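You operate a simulated robot arm through the tools that you are given. There is no shell and no other tool. Be economical: measure what you need, move in short steps, check, and stop when the job is done.

You are at the controls of a simulated robot arm. One attempt, no reset.

TASK
Stand the white band bottle in the lane and jog it slowly to the stop arm.
Fine: lower the arm first; drive off after. Set down upright: white band test bottle.
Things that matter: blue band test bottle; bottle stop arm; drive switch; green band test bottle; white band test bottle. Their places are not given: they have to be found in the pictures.

Only the result counts: the job must be done as asked and must still hold three seconds after the hand-in. Knocking over, shifting, dropping, spilling or breaking anything else fails it.

THE ROBOT
A 6-joint arm with a two-finger parallel gripper, fixed in place. Base frame: the origin is at the foot of the arm, x ahead of it, y to its left, z up. Readings come in mm, rad, newtons and seconds.
With the tool pointing down near the work surface it reaches from about 240 to 660 mm from the base axis. Its first joint turns from -1.152 to 1.152 rad. Payload 2.9 kg.
The tool frame sits at the grasp point between the pads (the TCP): z along the fingers, y along the line on which they close. The tips reach 30 mm beyond it. The gripper opens to 110 mm. The fingers are 20 mm wide and 10 mm thick; the gripper's body (48 by 112 mm) begins 55 mm behind the TCP.
Orientation is that of the tool frame in the base frame, as a unit quaternion [x, y, z, w]. With the fingers straight down and closing along the base's y, the tool's x points along the base's -x, its y along +y and its z along -z.

THE INTERFACE
- The arm moves only by the tool servo_tool. Its arguments are lists of equal length, an entry for each row: "xyz": the shift along the tool's x, y, z in cm, a list of three; "angular": the turn, a rotation vector about the tool's x, y, z in rad, a list of three; "hand": the closure, from 0 (fully open) to 1 (shut). In form: {"xyz": [[tx, ty, tz], ...], "angular": [[wx, wy, wz], ...], "hand": [hand, ...]}. A call has 1 to 10 rows; each row is the pose to reach, as a shift and turn from the pose commanded when the call began, along the tool's axes at that moment. Each row takes 0.2 s and may step no farther than 50 mm and 0.15 rad from the row before; otherwise, or with a gripper value out of range, the whole call is refused. Where a pose cannot be reached the arm comes as near as it can. A force on the tool above 40 N (or 10 N above the force at the start of the call, whichever is more), or a blocked arm, ends the call early, and 0.2 s more pass. The fingers move at their own pace (about 108 mm/s each) and stop on an object; they squeeze with about 34 N. The grip force told is the motor's: it shows also when the fingers shut on nothing. Time passes only in rows, and 0.2 s behind the last, so rows that repeat a pose let the fingers close. The reply holds the time, the measured pose of the TCP, the force on the tool along the base axes, the opening and the grip force, in the units named above and with some noise, with the torque about the TCP (base axes, N m) and any sound that the robot's microphone picked up.
- Cameras (640 x 400 px; columns grow to the right, rows downward): "scene" is fixed at [83.4, 439.9, 1380.7]; the picture's right is [-0.69, -0.72, 0.00], its down [-0.42, 0.41, -0.81] and it looks along [0.58, -0.56, -0.59] (base axes); focal length 214 px, centre (320, 200). "wrist" rides on the gripper at [72, 17, -103] in the tool frame; the picture's right is [-0.23, 0.97, 0.00], its down [-0.76, -0.18, -0.62] and it looks along [-0.61, -0.14, 0.78] (tool axes); focal length 222 px, centre (320, 200).
- grab_frame(camera): a new picture of that camera. It takes no simulated time.
- point_at(camera, pixels): for up to 12 pixels [column, row] of the newest picture of that camera ("zoom" is the newest enlarged one), the place [x, y, z] in the base frame of the surface seen there, good to about 2 mm. It takes no simulated time.
- enlarge(camera, box): a new picture of the part [left, top, right, bottom] of that camera's present view, enlarged. It takes no simulated time.
- sign_off(): hands the job in; it is judged then, once.

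Work in short steps. Measure before you move; look again where a grasp or a placing could have gone wrong, and mend it. You have 80 turns and 46 pictures in all, those below and enlarged ones among them. Open the gripper and draw the arm clear of the work before you hand the job in, unless the task says otherwise; then end with one line.

The tools are called after "Request:" as a command line: name --argument value ..., lists and objects as JSON in quotes. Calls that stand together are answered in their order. servo_tool: Moves the arm, as the interface text tells. Its arguments: {"type":"object","properties":{"xyz":{"type":"array","items":{"type":"array","items":{"type":"number"}}},"angular":{"type":"array","items":{"type":"array","items":{"type":"number"}}},"hand":{"type":"array","items":{"type":"number"}}},"required":["xyz","angular","hand"]} The other tools are called the same way: grab_frame (camera) takes a picture; point_at (camera, pixels) gives the place of the surface under pixels of a picture; enlarge (camera, box) takes an enlarged picture of a part of a camera's view; sign_off () hands the job in.

At the start:

```text
t: 0.0
tcp_pos: [338.1, 155.7, 1307.4]
ee_rot: [0.0, 1.0, 0.001, 0.0]
ft_force: [0.5, -0.4, 0.3]
moment: [0.0, -0.02, 0.0]
finger_gap: 110.4
gripper_force: 0.0
```

scene: 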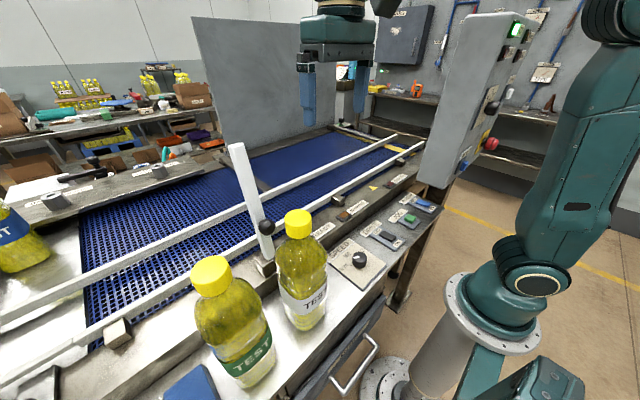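
wrist: 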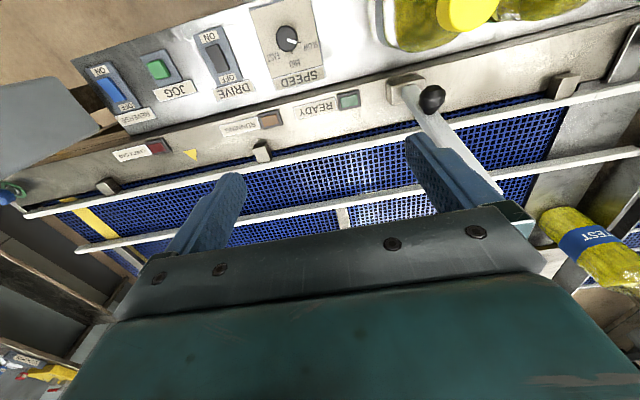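

The scene shows the panel (jog, drive, speed, reverse) near (330-430,200-260), white bottle at (300,270), and the raised stop arm at (250,200). I enlarge to read the labels.

Request:
enlarge --camera "scene" --box '[220, 120, 460, 340]'

Request:
enlarge --camera "wrist" --box '[60, 0, 460, 220]'

```text
1.82 times, centred on (340, 230) of scene
```

zoom: 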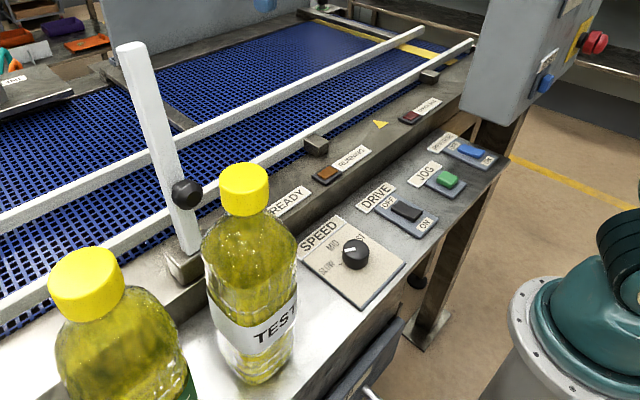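

```text
1.60 times, centred on (260, 110) of wrist
```

zoom: 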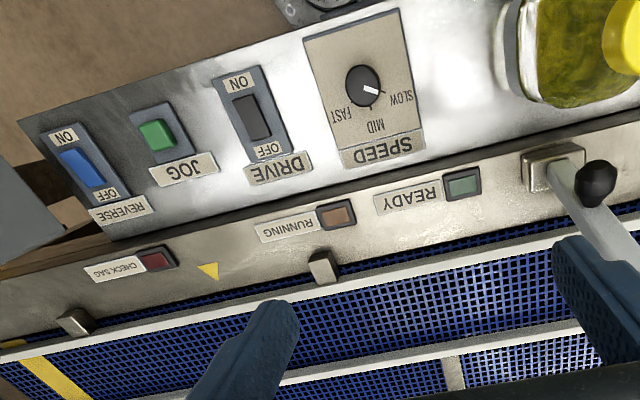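

I measure the panel items, rails, arm and bottles.

Request:
point_at --camera "zoom" --pixels '[[362, 86], [252, 117], [158, 135], [83, 168], [548, 165], [597, 182], [208, 271], [337, 215], [155, 258], [330, 285], [450, 250], [480, 375]]'

Request:
grab_frame --camera "scene"

Request:
point_at --camera "scene" --pixels '[[237, 145], [267, 227], [298, 215], [310, 300], [209, 270], [245, 350], [15, 230], [100, 290], [140, 330], [350, 183], [180, 235], [60, 270]]'

```text
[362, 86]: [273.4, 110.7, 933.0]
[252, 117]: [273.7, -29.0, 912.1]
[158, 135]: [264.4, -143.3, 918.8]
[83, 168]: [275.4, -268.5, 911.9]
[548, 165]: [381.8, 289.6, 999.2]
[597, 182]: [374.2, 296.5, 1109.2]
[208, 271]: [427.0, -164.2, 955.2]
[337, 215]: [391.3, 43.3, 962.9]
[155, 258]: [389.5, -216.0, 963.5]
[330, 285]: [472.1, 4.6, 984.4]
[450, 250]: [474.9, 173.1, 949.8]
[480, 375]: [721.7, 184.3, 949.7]
```

```text
41 pictures are left
```

scene: 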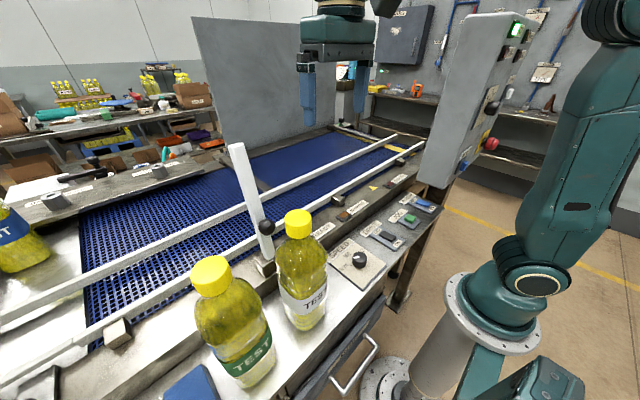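

```text
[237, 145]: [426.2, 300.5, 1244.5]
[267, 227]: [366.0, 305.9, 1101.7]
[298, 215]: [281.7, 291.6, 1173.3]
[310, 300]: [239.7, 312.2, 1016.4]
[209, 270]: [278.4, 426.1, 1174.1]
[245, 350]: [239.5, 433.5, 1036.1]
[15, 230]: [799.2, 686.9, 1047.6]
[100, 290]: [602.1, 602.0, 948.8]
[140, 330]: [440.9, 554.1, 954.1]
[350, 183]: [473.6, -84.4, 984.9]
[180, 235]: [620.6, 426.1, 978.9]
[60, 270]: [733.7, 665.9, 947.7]
```

Let me look closely at the switches, the knob pointer and the arrow.

Request:
enlarge --camera "wrist" --box '[80, 20, 240, 120]'

Request:
enlarge --camera "wrist" --box '[190, 10, 350, 110]'

Request:
enlarge --camera "scene" --box '[320, 160, 450, 280]'

```text
4.00 times, centred on (160, 70) of wrist
```

zoom: 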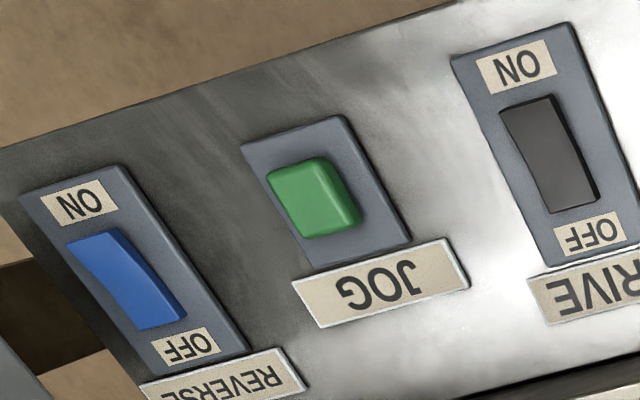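

```text
4.00 times, centred on (270, 60) of wrist
```

zoom: 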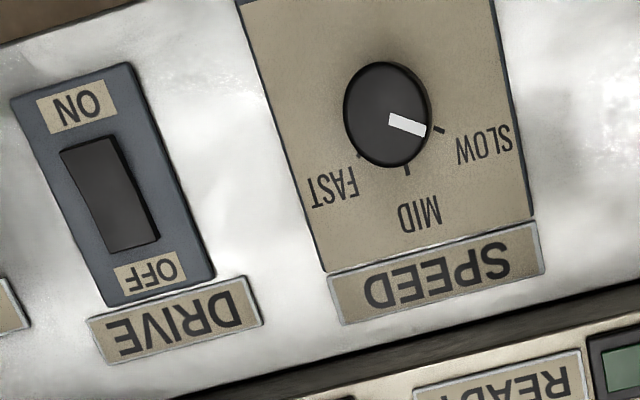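

```text
3.33 times, centred on (385, 220) of scene
```

zoom: 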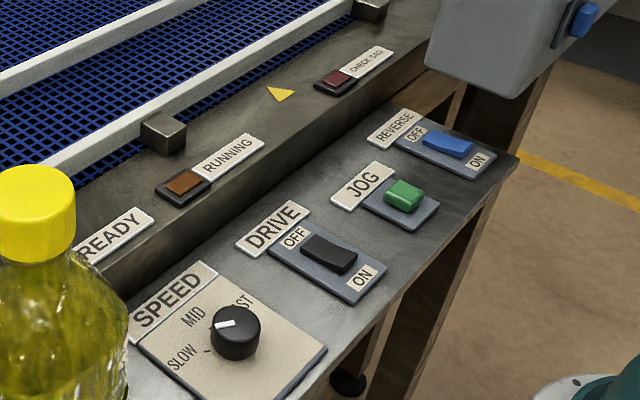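

I measure the rocker ends' heights, and the triangle corners.

Request:
enlarge --camera "wrist" --box '[80, 20, 240, 120]'

Request:
point_at --camera "zoom" --pixels '[[532, 112], [545, 135], [558, 160], [570, 190], [508, 60], [590, 235], [95, 248], [120, 275], [150, 310], [295, 185], [320, 205], [345, 215]]'

Request:
enlarge --camera "wrist" --box '[120, 80, 400, 255]'

```text
4.00 times, centred on (160, 70) of wrist
```

zoom: 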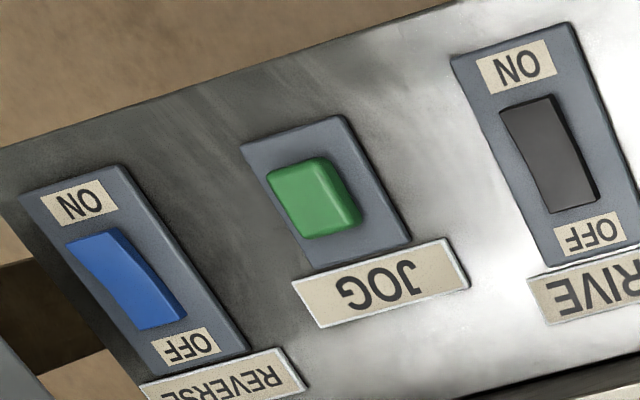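

```text
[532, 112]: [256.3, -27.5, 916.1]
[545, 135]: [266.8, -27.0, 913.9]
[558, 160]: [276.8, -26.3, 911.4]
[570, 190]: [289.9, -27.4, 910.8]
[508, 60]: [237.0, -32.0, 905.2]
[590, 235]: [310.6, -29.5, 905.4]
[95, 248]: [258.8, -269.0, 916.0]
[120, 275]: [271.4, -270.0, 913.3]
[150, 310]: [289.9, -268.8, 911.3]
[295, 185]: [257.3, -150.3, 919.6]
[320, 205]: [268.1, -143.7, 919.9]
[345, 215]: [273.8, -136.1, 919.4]
```

```text
2.29 times, centred on (260, 168) of wrist
```

zoom: 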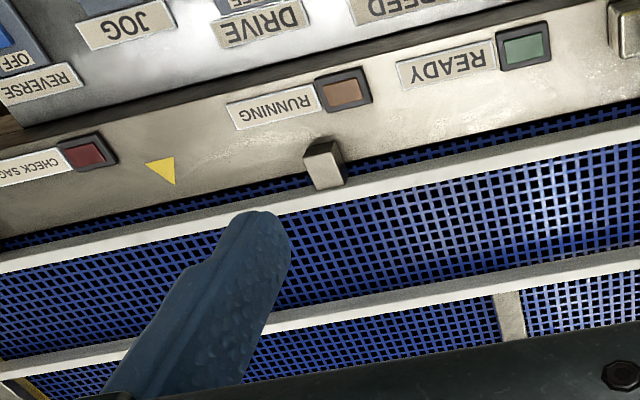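

Both rockers sit with the OFF end pressed. I measure the triangle corners and the lane edges.

Request:
point_at --camera "zoom" --pixels '[[147, 163], [172, 159], [174, 183], [400, 190], [400, 180], [400, 305], [400, 250], [580, 150], [580, 268], [510, 300], [325, 165], [90, 350]]'

Request:
grab_frame --camera "wrist"

Request:
point_at --camera "wrist" --pixels '[[95, 220], [110, 235], [30, 215], [80, 247], [108, 187], [400, 85], [440, 130], [480, 165], [500, 190], [560, 90], [600, 170], [615, 260]]'

```text
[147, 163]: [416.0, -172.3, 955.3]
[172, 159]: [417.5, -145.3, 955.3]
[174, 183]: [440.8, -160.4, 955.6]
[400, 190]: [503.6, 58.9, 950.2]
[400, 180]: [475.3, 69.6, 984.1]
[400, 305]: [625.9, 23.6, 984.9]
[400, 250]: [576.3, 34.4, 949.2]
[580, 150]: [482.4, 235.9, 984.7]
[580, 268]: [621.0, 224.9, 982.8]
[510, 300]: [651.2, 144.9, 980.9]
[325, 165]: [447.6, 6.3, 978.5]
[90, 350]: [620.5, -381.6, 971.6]
```

```text
35 pictures are left
```

wrist: 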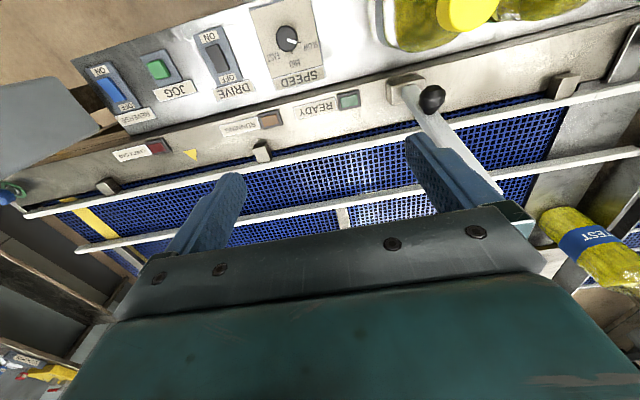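

```text
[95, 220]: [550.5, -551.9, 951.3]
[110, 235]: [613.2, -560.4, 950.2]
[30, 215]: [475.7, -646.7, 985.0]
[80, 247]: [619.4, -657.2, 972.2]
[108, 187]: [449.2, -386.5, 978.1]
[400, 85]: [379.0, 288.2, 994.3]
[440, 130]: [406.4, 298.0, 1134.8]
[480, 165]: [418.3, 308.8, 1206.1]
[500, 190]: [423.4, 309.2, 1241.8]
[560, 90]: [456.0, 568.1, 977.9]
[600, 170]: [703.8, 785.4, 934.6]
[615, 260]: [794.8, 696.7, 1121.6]
```

The load mark triangle points at the lane at y≈-159; the lane runs between rails x≈478 and 622 (belt z≈950). The raised stop arm pivots near (380,296,985) and leans to +x with its tip at (425,302,1245). I close the fingers and bring them behind it (−x side) above bottle height.

Request:
servo_tool --xyz '[[0, 4, 0], [0, 8, 0], [-1, 12, 2], [-2, 14.4, 5], [-3, 14.4, 8.2], [-3, 14.4, 8.2]]' --angular '[[0, 0, 0], [0, 0, 0], [0, 0, 0], [0, 0, 0], [0, 0, 0], [0, 0, 0]]' --hand '[1, 1, 1, 1, 1, 1]'

Request:
grab_frame --camera "wrist"

Request:
grab_frame --camera "scene"

```text
t: 1.4
tcp_pos: [366.9, 298.3, 1225.3]
ee_rot: [0.0, 1.0, 0.001, 0.0]
ft_force: [0.1, 0.9, 0.2]
moment: [0.0, 0.02, 0.02]
finger_gap: 0.1
gripper_force: 34.1
```

```text
34 pictures are left
```

wrist: 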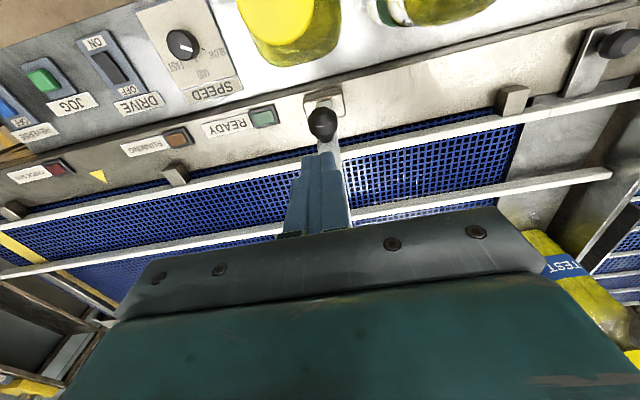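

```text
33 pictures are left
```

scene: 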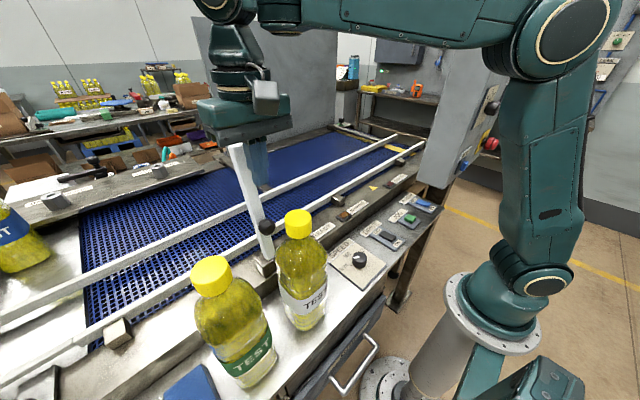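

There's another knob at wrist (615,45). I enlarge that to see what it is before pushing.

Request:
point_at --camera "wrist" --pixels '[[618, 42], [585, 70], [322, 122], [330, 148], [180, 43], [205, 52], [190, 50], [513, 98]]'

Request:
enlarge --camera "wrist" --box '[480, 0, 640, 100]'

Request:
enlarge --camera "scene" --box '[0, 240, 256, 400]'

```text
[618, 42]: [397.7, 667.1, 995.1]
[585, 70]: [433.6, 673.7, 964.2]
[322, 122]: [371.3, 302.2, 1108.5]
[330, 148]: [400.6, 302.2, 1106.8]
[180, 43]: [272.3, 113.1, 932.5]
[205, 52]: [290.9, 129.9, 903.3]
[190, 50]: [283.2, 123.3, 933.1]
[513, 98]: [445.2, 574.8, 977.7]
```

```text
4.00 times, centred on (560, 50) of wrist
```

zoom: 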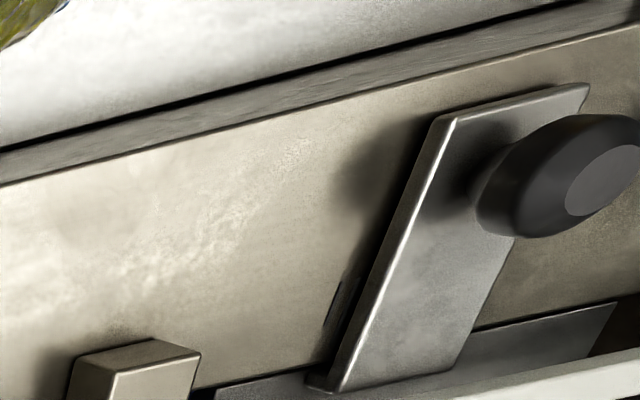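

```text
2.50 times, centred on (128, 320) of scene
```

zoom: 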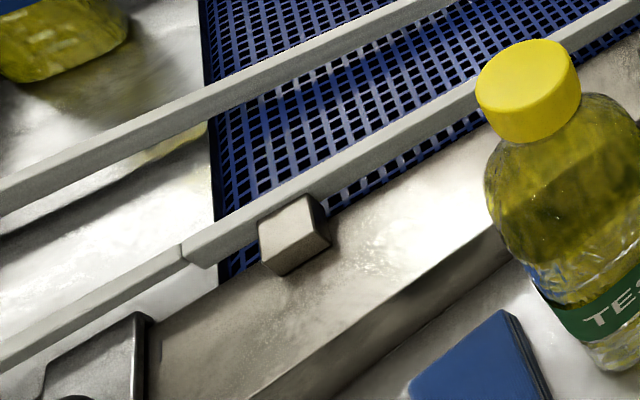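

That is another handle (y≈670), not the stop arm. The speed pointer is at 45°, in line with the SLOW tick. I now push the stop arm gently toward +x, first part of the arc.

Request:
servo_tool --xyz '[[-2, 0.3, 0], [-4, 0.3, 0], [-5, 0.3, 0.2], [-6, 0.3, 0.6], [-7, 0.3, 1.1], [-8.1, 0.3, 1.7], [-9.6, 0.3, 2.6], [-11.1, 0.3, 3.7]]' --angular '[[0, 0, 0], [0, 0, 0], [0, 0, 0], [0, 0, 0], [0, 0, 0], [0, 0, 0], [0, 0, 0], [0, 0, 0]]' --hand '[1, 1, 1, 1, 1, 1, 1, 1]'

Request:
grab_frame --camera "scene"

```text
t: 3.2
tcp_pos: [479.7, 301.5, 1188.6]
ee_rot: [0.0, 1.0, 0.002, 0.0]
ft_force: [0.2, 0.3, 0.0]
moment: [-0.02, 0.0, 0.0]
finger_gap: 0.0
gripper_force: 33.4
```

```text
30 pictures are left
```

scene: 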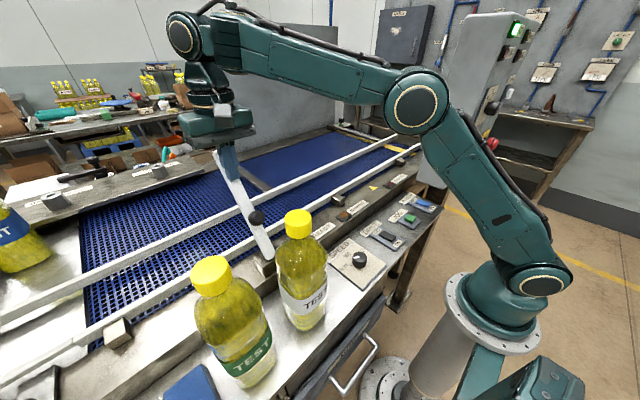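

The arm follows with almost no force (now ~30°). Continue the arc down.

Request:
servo_tool --xyz '[[-1.2, 0, 1.2], [-2.3, 0, 2.5], [-3.4, 0, 3.9], [-4.3, 0, 5.2], [-5.1, 0, 6.6], [-5.8, 0, 8.1], [-6.3, 0, 9.6], [-6.7, 0, 11.2], [-6.9, 0, 12.8], [-7.0, 0, 14.2]]' --angular '[[0, 0, 0], [0, 0, 0], [0, 0, 0], [0, 0, 0], [0, 0, 0], [0, 0, 0], [0, 0, 0], [0, 0, 0], [0, 0, 0], [0, 0, 0]]' --hand '[1, 1, 1, 1, 1, 1, 1, 1, 1, 1]'

Request:
grab_frame --camera "scene"

```text
t: 5.4
tcp_pos: [550.0, 302.4, 1046.7]
ee_rot: [-0.001, 1.0, 0.0, -0.001]
ft_force: [0.2, 0.3, -0.4]
moment: [0.0, 0.0, 0.03]
finger_gap: 0.3
gripper_force: 34.6
```

```text
29 pictures are left
```

scene: 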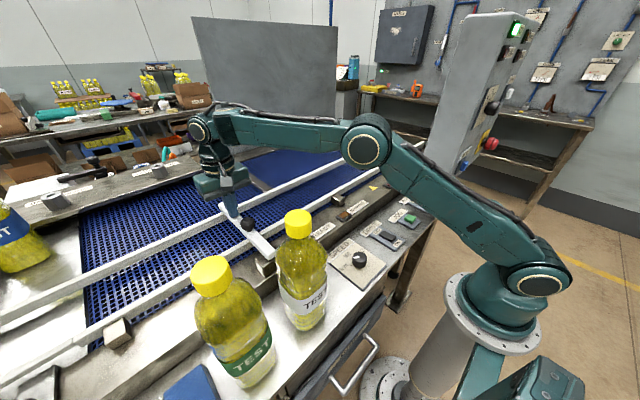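

Arm is nearly down; tips at z≈1017. I press on in small steps until it meets its rest.

Request:
servo_tool --xyz '[[0, 0, 0.5], [0, 0, 1.0], [0, 0, 1.5], [0, 0, 2.0], [0, 0, 2.3]]' --angular '[[0, 0, 0], [0, 0, 0], [0, 0, 0], [0, 0, 0], [0, 0, 0]]' --hand '[1, 1, 1, 1, 1]'

Request:
enlarge --camera "scene" --box '[160, 160, 360, 290]'

```text
t: 6.0
tcp_pos: [549.3, 302.2, 1046.2]
ee_rot: [0.0, 1.0, 0.004, 0.007]
ft_force: [-3.3, -0.5, 5.2]
moment: [-0.06, 0.14, -0.02]
finger_gap: 0.0
gripper_force: 33.8
stopped in row 3: the force on the tool passed its limit at 45 N (the readings are from after the stop); the commanded pose is now the measured one
```

```text
3.08 times, centred on (260, 225) of scene
```

zoom: 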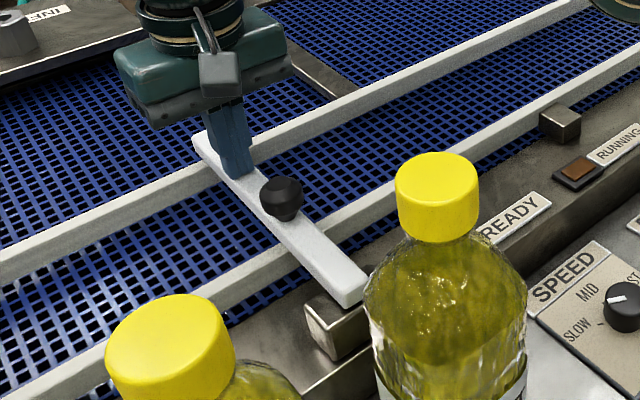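

The stop arm is down on its hard stop (45 N felt). I raise the tool straight up and back, and measure the white bottle's cap and base in the enlarged view.

Request:
point_at --camera "zoom" --pixels '[[437, 157], [437, 180], [437, 205], [402, 180], [474, 180], [437, 230], [430, 250], [400, 265], [480, 265], [450, 300], [345, 270], [210, 150]]'

Request:
servo_tool --xyz '[[0, 0, -4], [0, 0, -8.5], [0, 0, -13], [2, 0, -17], [5, 0, -21], [9, 0, -23], [13.5, 0, -24], [18, 0, -25], [22, 0, -25], [22, 0, -25]]' --angular '[[0, 0, 0], [0, 0, 0], [0, 0, 0], [0, 0, 0], [0, 0, 0], [0, 0, 0], [0, 0, 0], [0, 0, 0], [0, 0, 0], [0, 0, 0]]' --hand '[1, 1, 1, 1, 1, 0.5, 0.3, 0, 0, 0]'

Request:
enlarge --camera "scene" --box '[180, 190, 360, 400]'

```text
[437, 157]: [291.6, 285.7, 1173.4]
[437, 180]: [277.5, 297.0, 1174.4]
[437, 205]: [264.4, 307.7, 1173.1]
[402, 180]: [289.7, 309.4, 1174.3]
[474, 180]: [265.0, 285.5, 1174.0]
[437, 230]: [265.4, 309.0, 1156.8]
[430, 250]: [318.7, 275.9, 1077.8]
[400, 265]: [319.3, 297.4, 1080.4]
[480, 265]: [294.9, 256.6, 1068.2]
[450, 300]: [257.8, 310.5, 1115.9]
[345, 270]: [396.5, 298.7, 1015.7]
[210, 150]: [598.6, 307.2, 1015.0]
```

```text
t: 8.2
tcp_pos: [327.5, 302.1, 1293.9]
ee_rot: [0.0, 1.0, 0.004, 0.005]
ft_force: [-0.1, 0.0, -0.6]
moment: [-0.02, -0.04, 0.01]
finger_gap: 110.1
gripper_force: 0.1
out of reach, approached as far as the arm can: row 3, 4, 5, 6
```

```text
1.90 times, centred on (270, 295) of scene
```

zoom: 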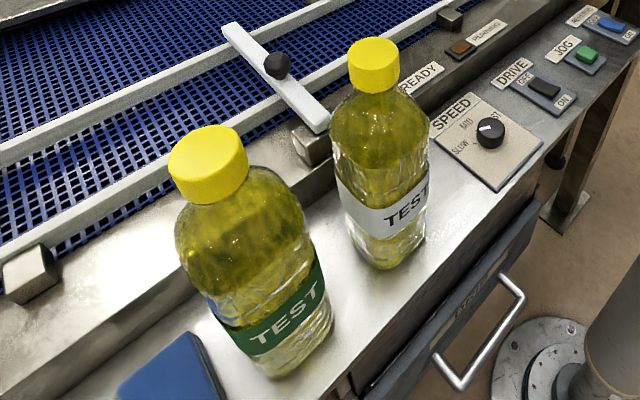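

The stop arm stays down across both rails (top z≈1015). White bottle cap is centred at about (277, 297.5), top z 1174, ~38 mm wide. I go over it with open fingers, levelling out the small tilt, and descend so the pads straddle the cap.

Request:
servo_tool --xyz '[[2.5, -0.2, 0], [5.05, -0.46, 1], [5.05, -0.46, 4], [5.05, -0.46, 7], [5.05, -0.46, 9], [5.05, -0.46, 9]]' --angular '[[0.008, 0.01, 0], [0.008, 0.01, 0], [0.008, 0.01, 0], [0.008, 0.01, 0], [0.008, 0.01, 0], [0.008, 0.01, 0]]' --hand '[0, 0, 0, 0, 0, 0]'

Request:
enlarge --camera "scene" --box '[200, 130, 400, 350]'

Request:
grab_frame --camera "wrist"

```text
t: 9.6
tcp_pos: [276.3, 297.6, 1203.1]
ee_rot: [0.0, 1.0, -0.001, 0.0]
ft_force: [0.3, -0.6, -0.5]
moment: [-0.01, -0.01, -0.01]
finger_gap: 109.8
gripper_force: 0.1
```

```text
1.82 times, centred on (300, 240) of scene
```

zoom: 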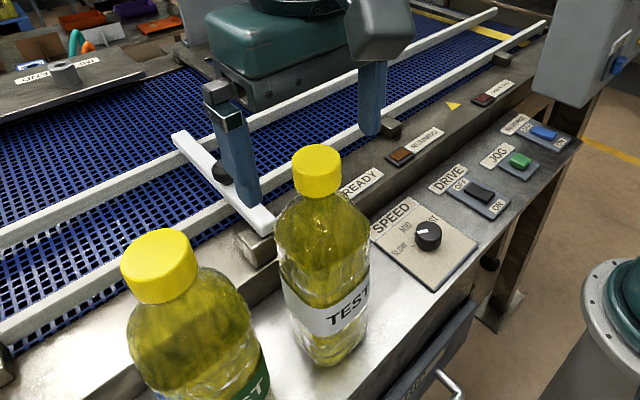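

```text
25 pictures are left
```

wrist: 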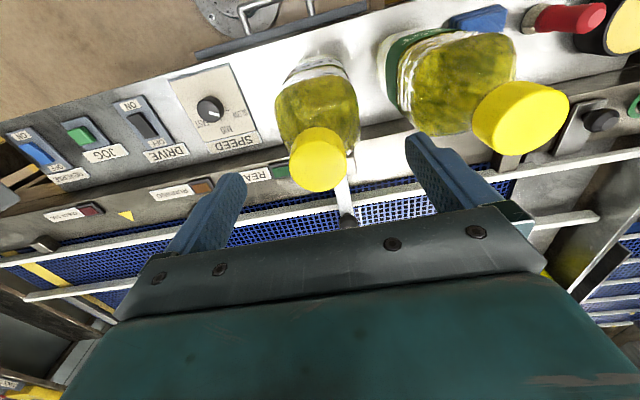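

Fingertips straddle the cap evenly (cap between the tips in both views). I descend to z≈1160 and close.

Request:
servo_tool --xyz '[[0, 0, 2], [0, 0, 4.2], [0, 0, 4.2], [0, 0, 4.2], [0, 0, 4.2], [0, 0, 4.2]]' --angular '[[0, 0, 0], [0, 0, 0], [0, 0, 0], [0, 0, 0], [0, 0, 0], [0, 0, 0]]' --hand '[0, 0, 0.3, 0.55, 1, 1]'

Request:
enlarge --camera "scene" --box '[200, 130, 400, 350]'

```text
t: 11.0
tcp_pos: [276.4, 298.4, 1161.7]
ee_rot: [0.0, 1.0, -0.001, -0.001]
ft_force: [0.1, -2.6, 0.3]
moment: [-0.29, -0.15, -0.01]
finger_gap: 39.6
gripper_force: 34.0
```

```text
1.82 times, centred on (300, 240) of scene
```

zoom: 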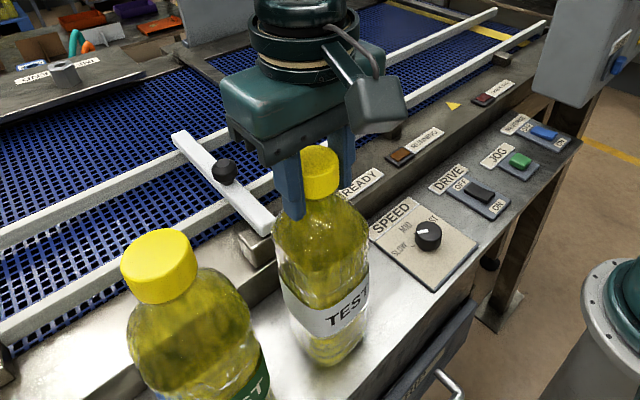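

Gripped the cap at 39.6 mm. Lift gently a few cm and check the load.

Request:
servo_tool --xyz '[[0, 0, -0.5], [0, 0, -1.2], [0, 0, -2], [0, 0, -3], [0, 0, -4], [0, 0, -4]]' --angular '[[0, 0, 0], [0, 0, 0], [0, 0, 0], [0, 0, 0], [0, 0, 0], [0, 0, 0]]' --hand '[1, 1, 1, 1, 1, 1]'

Request:
enlarge --camera "scene" --box '[200, 130, 400, 350]'

```text
t: 12.4
tcp_pos: [277.5, 297.0, 1200.7]
ee_rot: [0.0, 1.0, -0.001, 0.001]
ft_force: [0.7, -1.1, -8.0]
moment: [-0.01, 0.0, -0.01]
finger_gap: 39.8
gripper_force: 33.4
```

```text
1.82 times, centred on (300, 240) of scene
```

zoom: 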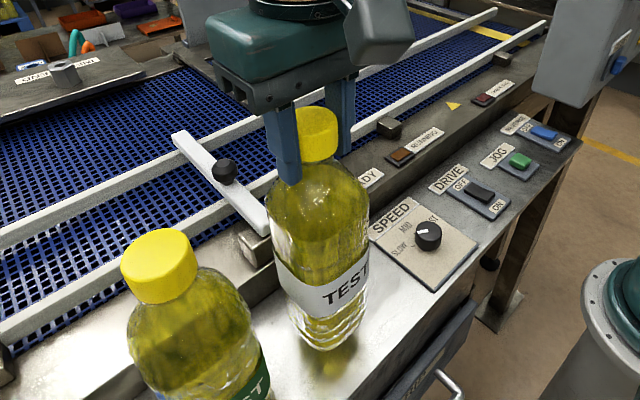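

Lifted cleanly (8 N ≈ 0.8 kg). I raise to clear rails and carry it toward y≈0, moving away from the stop arm first.

Request:
servo_tool --xyz '[[0, 0, -2], [0, -0.5, -4.5], [0, -2.5, -7], [0, -5.5, -8.5], [0, -8.5, -8.5], [-1.5, -11.5, -8.5], [-3.5, -14.5, -8.5], [-5.5, -17.5, -8.5], [-7, -19.5, -8.5], [-8, -20.5, -8.5]]' --angular '[[0, 0, 0], [0, 0, 0], [0, 0, 0], [0, 0, 0], [0, 0, 0], [0, 0, 0], [0, 0, 0], [0, 0, 0], [0, 0, 0], [0, 0, 0]]' --hand '[1, 1, 1, 1, 1, 1, 1, 1, 1, 1]'

Request:
servo_tool --xyz '[[-1.5, -1.5, 0], [-3, -3.5, 0], [-4.5, -5.5, 0], [-6, -7, 0.5], [-7.5, -8, 1], [-9, -9, 1], [-10, -9.2, 1], [-10, -9.2, 1]]' --angular '[[0, 0, 0], [0, 0, 0], [0, 0, 0], [0, 0, 0], [0, 0, 0], [0, 0, 0], [0, 0, 0], [0, 0, 0]]' --hand '[1, 1, 1, 1, 1, 1, 1, 1]'

Request:
grab_frame --camera "scene"

```text
t: 14.6
tcp_pos: [356.9, 90.6, 1285.3]
ee_rot: [0.0, 1.0, -0.001, -0.001]
ft_force: [1.0, -0.6, -8.5]
moment: [-0.06, 0.03, 0.01]
finger_gap: 39.6
gripper_force: 33.9
```

```text
t: 16.4
tcp_pos: [457.1, -0.6, 1276.3]
ee_rot: [0.0, 1.0, -0.001, 0.0]
ft_force: [-1.0, -0.5, -8.2]
moment: [-0.01, 0.05, 0.0]
finger_gap: 39.6
gripper_force: 34.0
```

```text
22 pictures are left
```

scene: 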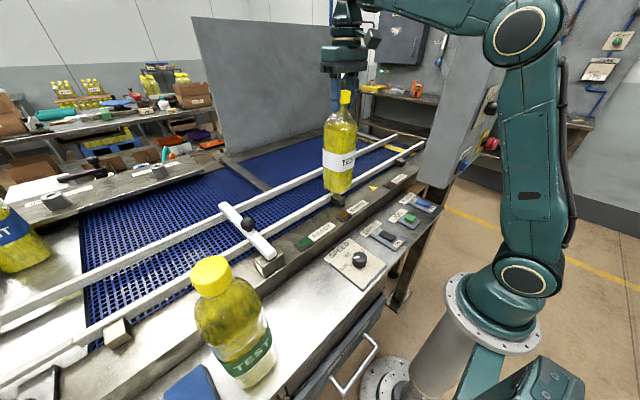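

The bottle hangs straight; it's over the near rail now. Continue to x≈545 lowering slightly, keeping its base above the rail tops (985).

Request:
servo_tool --xyz '[[-2, 0, 0.4], [-4, 0, 0.8], [-6, 0, 1.2], [-7.5, 0, 1.6], [-8.8, 0, 1.9], [-8.8, 0, 1.9]]' --angular '[[0, 0, 0], [0, 0, 0], [0, 0, 0], [0, 0, 0], [0, 0, 0], [0, 0, 0]]' --hand '[1, 1, 1, 1, 1, 1]'

Request:
enlarge --camera "scene" --box '[220, 60, 420, 230]'

```text
t: 17.8
tcp_pos: [546.8, -0.4, 1258.3]
ee_rot: [0.0, 1.0, -0.001, 0.001]
ft_force: [-0.4, 0.3, -8.9]
moment: [0.01, 0.02, -0.02]
finger_gap: 39.8
gripper_force: 34.2
```

```text
2.35 times, centred on (320, 145) of scene
```

zoom: 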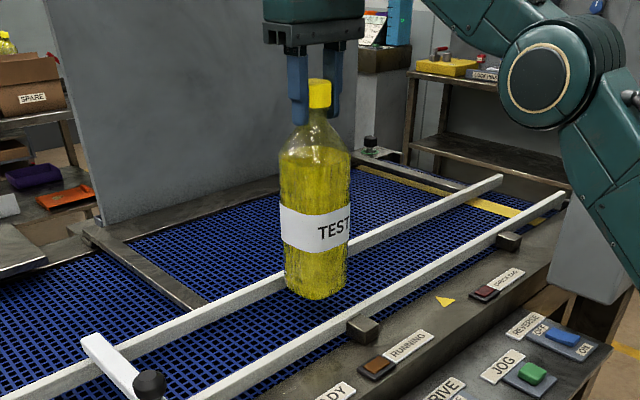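

Over the lane centre. Lower 4 cm, then creep in 2 mm steps until contact shows.

Request:
servo_tool --xyz '[[0, 0, 1.5], [0, 0, 3], [0, 0, 4.2], [0, 0, 4.4], [0, 0, 4.6], [0, 0, 4.8], [0, 0, 4.9]]' --angular '[[0, 0, 0], [0, 0, 0], [0, 0, 0], [0, 0, 0], [0, 0, 0], [0, 0, 0], [0, 0, 0]]' --hand '[1, 1, 1, 1, 1, 1, 1]'

```text
t: 19.4
tcp_pos: [544.3, -1.1, 1210.7]
ee_rot: [-0.001, 1.0, -0.001, 0.004]
ft_force: [0.7, -1.8, 20.8]
moment: [0.38, 0.57, 0.09]
finger_gap: 39.6
gripper_force: 33.9
```

Contact: the base presses on the belt. I back off slightly to relieve the load before opening.

Request:
servo_tool --xyz '[[0, 0, -0.1], [0, 0, -0.15], [0, 0, -0.15]]' --angular '[[0, 0, 0], [0, 0, 0], [0, 0, 0]]' --hand '[1, 1, 1]'

Request:
enlarge --camera "scene" --box '[220, 60, 420, 230]'

```text
t: 20.2
tcp_pos: [545.0, -0.5, 1210.5]
ee_rot: [0.0, 1.0, -0.001, 0.001]
ft_force: [2.8, -2.5, 23.9]
moment: [0.32, -0.31, -0.07]
finger_gap: 39.7
gripper_force: 33.9
```

```text
2.35 times, centred on (320, 145) of scene
```

zoom: 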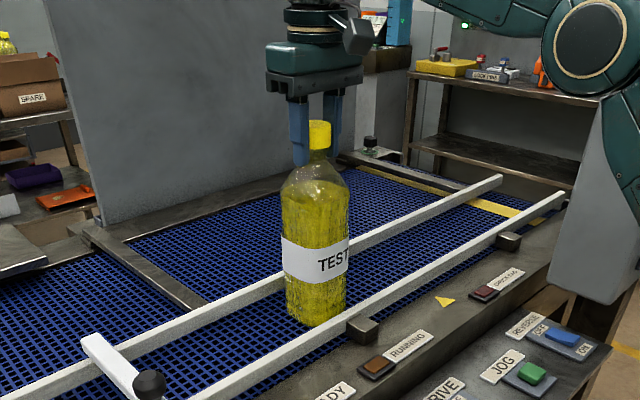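

Still about 24 N upward, so I ease up in small steps until the reading is near zero.

Request:
servo_tool --xyz '[[0, 0, -0.1], [0, 0, -0.1]]' --angular '[[0, 0, 0], [0, 0, 0]]' --hand '[1, 1]'

```text
t: 20.8
tcp_pos: [546.9, -0.5, 1210.5]
ee_rot: [0.0, 1.0, 0.0, -0.001]
ft_force: [2.0, -1.9, 16.5]
moment: [0.32, -0.81, -0.06]
finger_gap: 39.7
gripper_force: 34.2
```

Request:
servo_tool --xyz '[[0, 0, -0.1], [0, 0, -0.15], [0, 0, -0.15]]' --angular '[[0, 0, 0], [0, 0, 0], [0, 0, 0]]' --hand '[1, 1, 1]'

```text
t: 21.6
tcp_pos: [545.8, -0.6, 1210.4]
ee_rot: [0.0, 1.0, -0.001, -0.002]
ft_force: [1.3, -0.1, -1.8]
moment: [0.01, -0.49, -0.04]
finger_gap: 39.7
gripper_force: 33.8
```

Load is near zero now, bottle standing. I open gently.

Request:
servo_tool --xyz '[[0, 0, 0], [0, 0, 0], [0, 0, 0], [0, 0, 0], [0, 0, 0]]' --angular '[[0, 0, 0], [0, 0, 0], [0, 0, 0], [0, 0, 0], [0, 0, 0]]' --hand '[0.6, 0.5, 0.3, 0, 0]'

Request:
enlarge --camera "scene" --box '[220, 60, 420, 230]'

```text
t: 22.8
tcp_pos: [546.5, -0.3, 1212.6]
ee_rot: [-0.001, 1.0, -0.001, 0.0]
ft_force: [-0.3, 0.9, -1.0]
moment: [0.0, -0.01, 0.01]
finger_gap: 110.2
gripper_force: 0.1
```

```text
2.35 times, centred on (320, 145) of scene
```

zoom: 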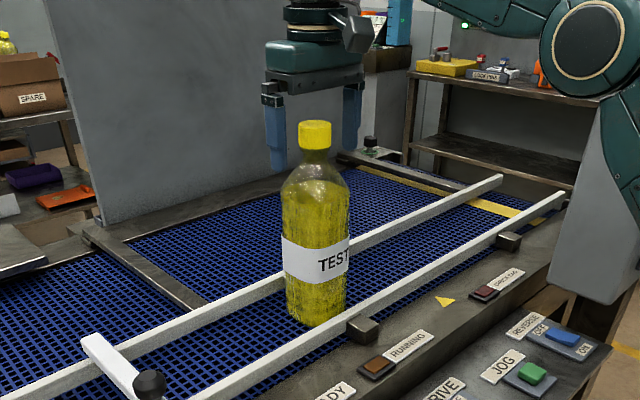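

Bottle stands upright. I withdraw straight back (−x) with the open fingers passing each side of the cap.

Request:
servo_tool --xyz '[[0, 0, -1.5], [3, 0, -2.5], [7, 0, -3], [11.5, 0, -3], [16, 0, -3], [20, -2, -2], [23, -6, 1], [25.5, -10, 4], [27.5, -13, 8], [28, -14.4, 12]]' --angular '[[0, 0, 0], [0, 0, 0], [0, 0, 0], [0, 0, 0], [0, 0, 0], [0, 0, 0], [0, 0, 0], [0, 0, 0], [0, 0, 0], [0, 0, 0]]' --hand '[0, 0, 0, 0, 0, 0.3, 1, 1, 1, 1]'

Request:
grab_frame --camera "scene"

```text
refused: row 7 steps farther than a row can; nothing moved
```

```text
18 pictures are left
```

scene: 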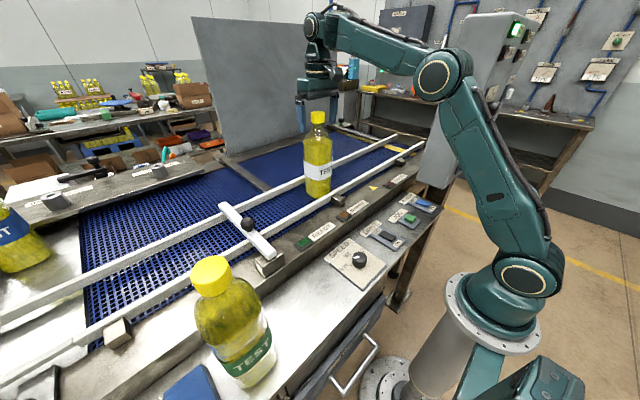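

Refused for step size; nothing moved. I repeat with shorter steps in two calls.

Request:
servo_tool --xyz '[[0, 0, -1.5], [3, 0, -2.5], [7, 0, -3], [11, 0, -3], [15, 0, -3], [18, -2.5, -2], [20.5, -5.5, 0], [23, -8, 2], [25, -11, 4.5]]' --angular '[[0, 0, 0], [0, 0, 0], [0, 0, 0], [0, 0, 0], [0, 0, 0], [0, 0, 0], [0, 0, 0], [0, 0, 0], [0, 0, 0]]' --hand '[0, 0, 0, 0, 0, 0.3, 1, 1, 1]'

Request:
servo_tool --xyz '[[1, -1.5, 4], [2.5, -3.3, 8], [2.9, -3.3, 12], [2.9, -3.3, 16], [2.9, -3.3, 18], [2.9, -3.3, 18]]' --angular '[[0, 0, 0], [0, 0, 0], [0, 0, 0], [0, 0, 0], [0, 0, 0], [0, 0, 0]]' --hand '[1, 1, 1, 1, 1, 1]'

Request:
grab_frame --camera "scene"

Request:
grab_frame --camera "wrist"

```text
t: 24.8
tcp_pos: [295.1, -111.3, 1168.3]
ee_rot: [-0.001, 1.0, -0.001, 0.0]
ft_force: [-0.3, -0.5, 0.5]
moment: [-0.02, 0.03, -0.01]
finger_gap: 0.0
gripper_force: 33.9
```

```text
t: 26.2
tcp_pos: [266.6, -143.9, 987.7]
ee_rot: [0.0, 1.0, -0.001, 0.0]
ft_force: [0.0, 0.3, 0.1]
moment: [-0.01, 0.04, 0.01]
finger_gap: 0.0
gripper_force: 34.0
```

```text
17 pictures are left
```

scene: 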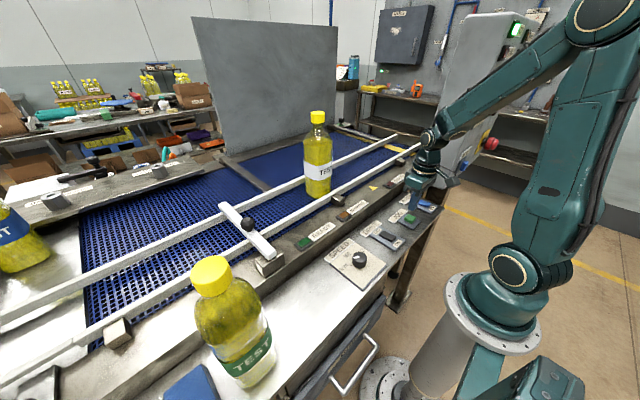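

```text
16 pictures are left
```

wrist: 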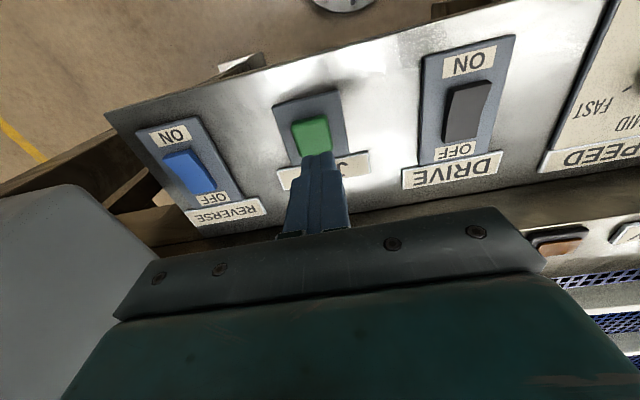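

Fingers are over the JOG button. I press it gently, about 3–4 mm, for a short test.

Request:
servo_tool --xyz '[[0, 0, 2], [0, 0, 3.5], [0, 0, 3.9], [0, 0, 4.1], [0, 0, 4.2], [0, 0, 4.2]]' --angular '[[0, 0, 0], [0, 0, 0], [0, 0, 0], [0, 0, 0], [0, 0, 0], [0, 0, 0]]' --hand '[1, 1, 1, 1, 1, 1]'

Request:
grab_frame --camera "scene"

```text
t: 27.6
tcp_pos: [266.3, -144.1, 945.6]
ee_rot: [0.0, 1.0, -0.001, 0.001]
ft_force: [0.1, -1.4, 2.4]
moment: [-0.03, 0.01, 0.01]
finger_gap: 0.0
gripper_force: 33.5
heard: click
```

```text
15 pictures are left
```

scene: 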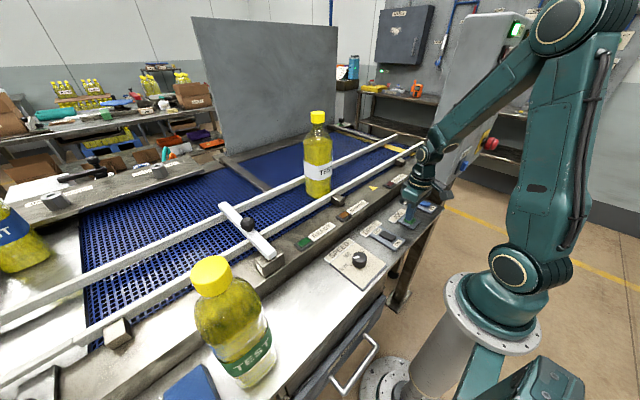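

A click, but little motion visible yet. Hold for 2 s and compare.

Request:
servo_tool --xyz '[[0, 0, 0], [0, 0, 0], [0, 0, 0], [0, 0, 0], [0, 0, 0], [0, 0, 0]]' --angular '[[0, 0, 0], [0, 0, 0], [0, 0, 0], [0, 0, 0], [0, 0, 0], [0, 0, 0]]' --hand '[1, 1, 1, 1, 1, 1]'

Request:
enlarge --camera "scene" --box '[220, 90, 460, 260]'

```text
t: 29.0
tcp_pos: [265.6, -143.6, 945.9]
ee_rot: [0.001, 1.0, 0.0, 0.0]
ft_force: [0.6, -0.7, 1.9]
moment: [0.02, -0.02, -0.01]
finger_gap: 0.0
gripper_force: 33.8
```

```text
2.35 times, centred on (340, 175) of scene
```

zoom: 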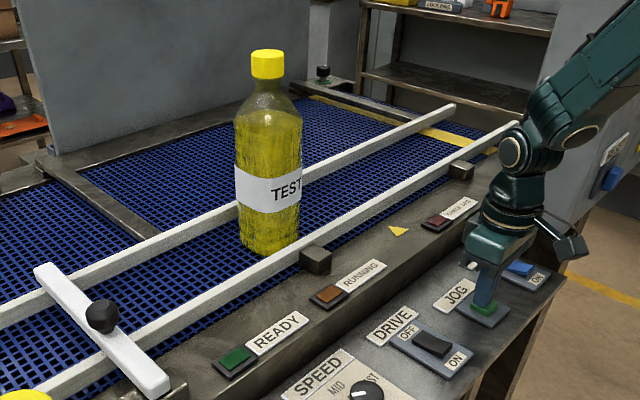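

READY is lit, but the bottle seems not to have moved. I verify with the cap position.

Request:
point_at --camera "zoom" --pixels '[[267, 55], [254, 54], [281, 54], [483, 308]]'

```text
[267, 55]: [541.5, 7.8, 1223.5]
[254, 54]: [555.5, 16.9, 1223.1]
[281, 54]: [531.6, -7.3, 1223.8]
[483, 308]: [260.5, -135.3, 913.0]
```

Cap centre ≈(543.5, 4.8) versus release at about (546, −0.5): maybe a very slow motion. Hold 2 s more and re-measure at the same pixels.

Request:
servo_tool --xyz '[[0, 0, 0], [0, 0, 0], [0, 0, 0], [0, 0, 0], [0, 0, 0], [0, 0, 0], [0, 0, 0], [0, 0, 0], [0, 0, 0], [0, 0, 0]]' --angular '[[0, 0, 0], [0, 0, 0], [0, 0, 0], [0, 0, 0], [0, 0, 0], [0, 0, 0], [0, 0, 0], [0, 0, 0], [0, 0, 0], [0, 0, 0]]' --hand '[1, 1, 1, 1, 1, 1, 1, 1, 1, 1]'

Request:
enlarge --camera "scene" --box '[220, 90, 460, 260]'

Request:
point_at --camera "zoom" --pixels '[[267, 55], [254, 54], [281, 54], [483, 308]]'

```text
t: 31.2
tcp_pos: [265.4, -143.9, 945.4]
ee_rot: [0.0, 1.0, -0.001, 0.0]
ft_force: [0.2, 0.8, 2.1]
moment: [0.01, -0.04, 0.03]
finger_gap: 0.0
gripper_force: 33.4
```

```text
2.35 times, centred on (340, 175) of scene
```

zoom: 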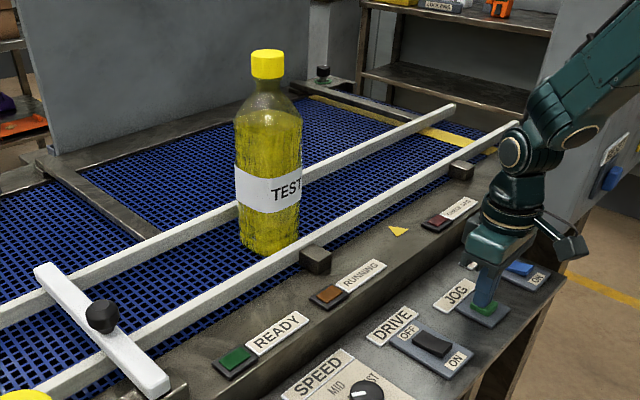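

```text
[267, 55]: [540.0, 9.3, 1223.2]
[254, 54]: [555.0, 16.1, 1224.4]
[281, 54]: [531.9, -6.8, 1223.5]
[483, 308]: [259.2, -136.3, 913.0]
```

No motion. Before trying the drive, I check whether the button just needs to go deeper.

Request:
servo_tool --xyz '[[0, 0, 0.1], [0, 0, 0.2], [0, 0, 0.3], [0, 0, 0.4], [0, 0, 0.4], [0, 0, 0.4], [0, 0, 0.4], [0, 0, 0.4]]' --angular '[[0, 0, 0], [0, 0, 0], [0, 0, 0], [0, 0, 0], [0, 0, 0], [0, 0, 0], [0, 0, 0], [0, 0, 0]]' --hand '[1, 1, 1, 1, 1, 1, 1, 1]'

Request:
enlarge --camera "scene" --box '[220, 90, 460, 260]'

```text
t: 32.3
tcp_pos: [266.3, -144.6, 942.9]
ee_rot: [0.0, 1.0, -0.001, 0.002]
ft_force: [-6.3, 2.6, 17.8]
moment: [0.03, 0.18, 0.01]
finger_gap: 0.0
gripper_force: 34.3
stopped in row 5: the force on the tool passed its limit at 42 N (the readings are from after the stop); the commanded pose is now the measured one
```

```text
2.35 times, centred on (340, 175) of scene
```

zoom: 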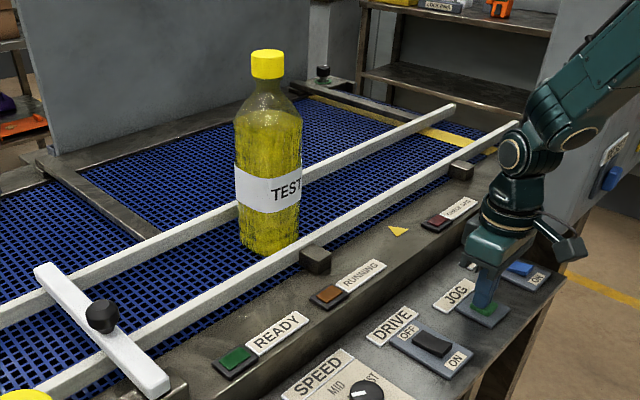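

The button is bottomed with no motion, so the drive has to be on first. I release JOG and move above the ON end of the DRIVE rocker (x≈255, y≈−28).

Request:
servo_tool --xyz '[[0, 0, -2], [0, 1, -4], [0.5, 5, -4], [1.1, 9, -4], [1.1, 11.7, -4], [1.1, 11.7, -2.5], [1.1, 11.7, -1]]' --angular '[[0, 0, 0], [0, 0, 0], [0, 0, 0], [0, 0, 0], [0, 0, 0], [0, 0, 0], [0, 0, 0]]' --hand '[1, 1, 1, 1, 1, 1, 1]'

Request:
servo_tool --xyz '[[0, 0, 0.4], [0, 0, 0.7], [0, 0, 0.9], [0, 0, 1.1], [0, 0, 1.3], [0, 0, 1.4]]' --angular '[[0, 0, 0], [0, 0, 0], [0, 0, 0], [0, 0, 0], [0, 0, 0], [0, 0, 0]]' --hand '[1, 1, 1, 1, 1, 1]'

Request:
enlarge --camera "scene" --box '[220, 90, 460, 260]'

```text
t: 33.9
tcp_pos: [255.4, -26.6, 950.7]
ee_rot: [0.0, 1.0, 0.0, 0.001]
ft_force: [-1.1, 0.1, 0.1]
moment: [0.02, 0.04, 0.05]
finger_gap: 0.1
gripper_force: 34.0
```

```text
t: 34.8
tcp_pos: [256.4, -26.9, 943.2]
ee_rot: [0.0, 1.0, -0.001, 0.002]
ft_force: [-5.0, -0.7, 12.5]
moment: [0.02, 0.04, -0.06]
finger_gap: 0.0
gripper_force: 34.4
stopped in row 4: the force on the tool passed its limit at 50 N (the readings are from after the stop); the commanded pose is now the measured one
```

```text
2.35 times, centred on (340, 175) of scene
```

zoom: 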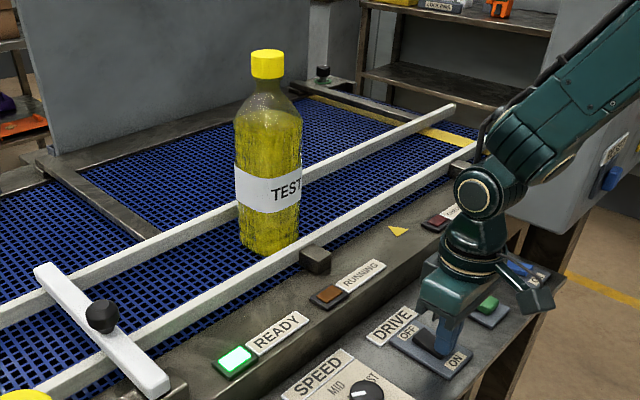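

READY is now lit brightly and the belt stands still: drive is armed. Back to JOG for a press.

Request:
servo_tool --xyz '[[0, 0, -2], [0, -1, -4], [-0.5, -5, -4], [-1, -9, -4], [-1, -11.7, -4], [-1, -11.7, -2.5], [-1, -11.7, -1]]' --angular '[[0, 0, 0], [0, 0, 0], [0, 0, 0], [0, 0, 0], [0, 0, 0], [0, 0, 0], [0, 0, 0]]' --hand '[1, 1, 1, 1, 1, 1, 1]'

Request:
servo_tool --xyz '[[0, 0, 0.4], [0, 0, 0.75], [0, 0, 0.75], [0, 0, 0.75], [0, 0, 0.75], [0, 0, 0.75]]' --angular '[[0, 0, 0], [0, 0, 0], [0, 0, 0], [0, 0, 0], [0, 0, 0], [0, 0, 0]]' --hand '[1, 1, 1, 1, 1, 1]'

Request:
enlarge --camera "scene" --box '[220, 90, 460, 260]'

```text
t: 36.4
tcp_pos: [266.7, -144.7, 952.8]
ee_rot: [0.001, 1.0, -0.001, 0.002]
ft_force: [-0.3, 0.6, -0.4]
moment: [-0.04, -0.02, 0.03]
finger_gap: 0.2
gripper_force: 33.6
```

```text
t: 37.8
tcp_pos: [266.1, -144.5, 946.5]
ee_rot: [0.0, 1.0, -0.001, 0.002]
ft_force: [0.7, -0.4, 1.6]
moment: [-0.02, -0.04, -0.03]
finger_gap: 0.1
gripper_force: 34.2
heard: click
```

```text
2.35 times, centred on (340, 175) of scene
```

zoom: 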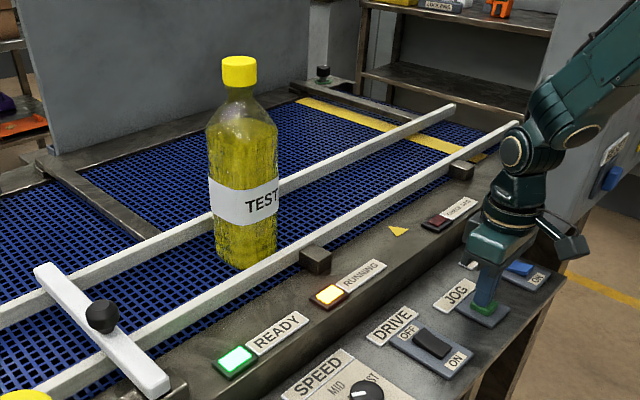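

The belt runs toward the stop arm while held. Measure how far it went in about 0.8 s.

Request:
point_at --camera "zoom" --pixels '[[239, 62], [225, 61], [254, 61], [95, 355], [60, 285]]'

```text
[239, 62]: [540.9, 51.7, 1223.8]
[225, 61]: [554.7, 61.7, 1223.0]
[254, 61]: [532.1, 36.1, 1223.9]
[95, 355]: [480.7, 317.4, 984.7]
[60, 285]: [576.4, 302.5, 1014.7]
```

Moved ~45 mm in under a second (≈50 mm/s), now y≈49; the arm holds it at y≈250. Hold 2.2 s more, then re-measure.

Request:
servo_tool --xyz '[[0, 0, 0], [0, 0, 0], [0, 0, 0], [0, 0, 0], [0, 0, 0], [0, 0, 0], [0, 0, 0], [0, 0, 0], [0, 0, 0], [0, 0, 0]]' --angular '[[0, 0, 0], [0, 0, 0], [0, 0, 0], [0, 0, 0], [0, 0, 0], [0, 0, 0], [0, 0, 0], [0, 0, 0], [0, 0, 0], [0, 0, 0]]' --hand '[1, 1, 1, 1, 1, 1, 1, 1, 1, 1]'

Request:
enlarge --camera "scene" --box '[180, 90, 420, 260]'

```text
t: 40.0
tcp_pos: [266.9, -144.4, 947.1]
ee_rot: [0.0, 1.0, -0.001, 0.001]
ft_force: [-0.3, -0.4, 2.4]
moment: [0.0, 0.06, -0.02]
finger_gap: 0.1
gripper_force: 34.0
```

```text
2.35 times, centred on (300, 175) of scene
```

zoom: 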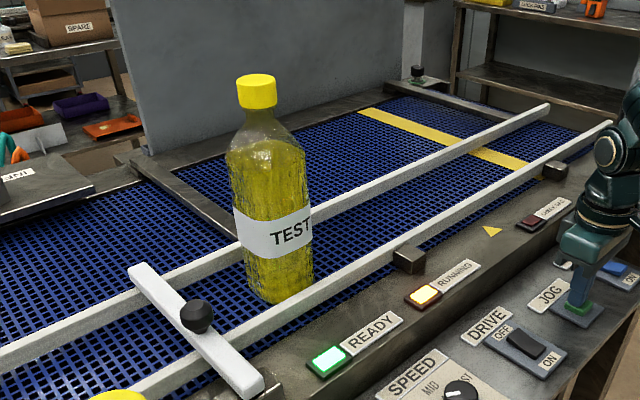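

Request:
point_at --camera "zoom" --pixels '[[257, 82], [240, 84], [273, 80], [250, 100], [225, 350], [180, 290]]'

```text
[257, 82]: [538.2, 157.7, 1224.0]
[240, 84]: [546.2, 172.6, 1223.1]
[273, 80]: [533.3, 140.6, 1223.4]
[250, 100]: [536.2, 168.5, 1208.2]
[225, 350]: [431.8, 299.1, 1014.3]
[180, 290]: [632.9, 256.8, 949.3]
```

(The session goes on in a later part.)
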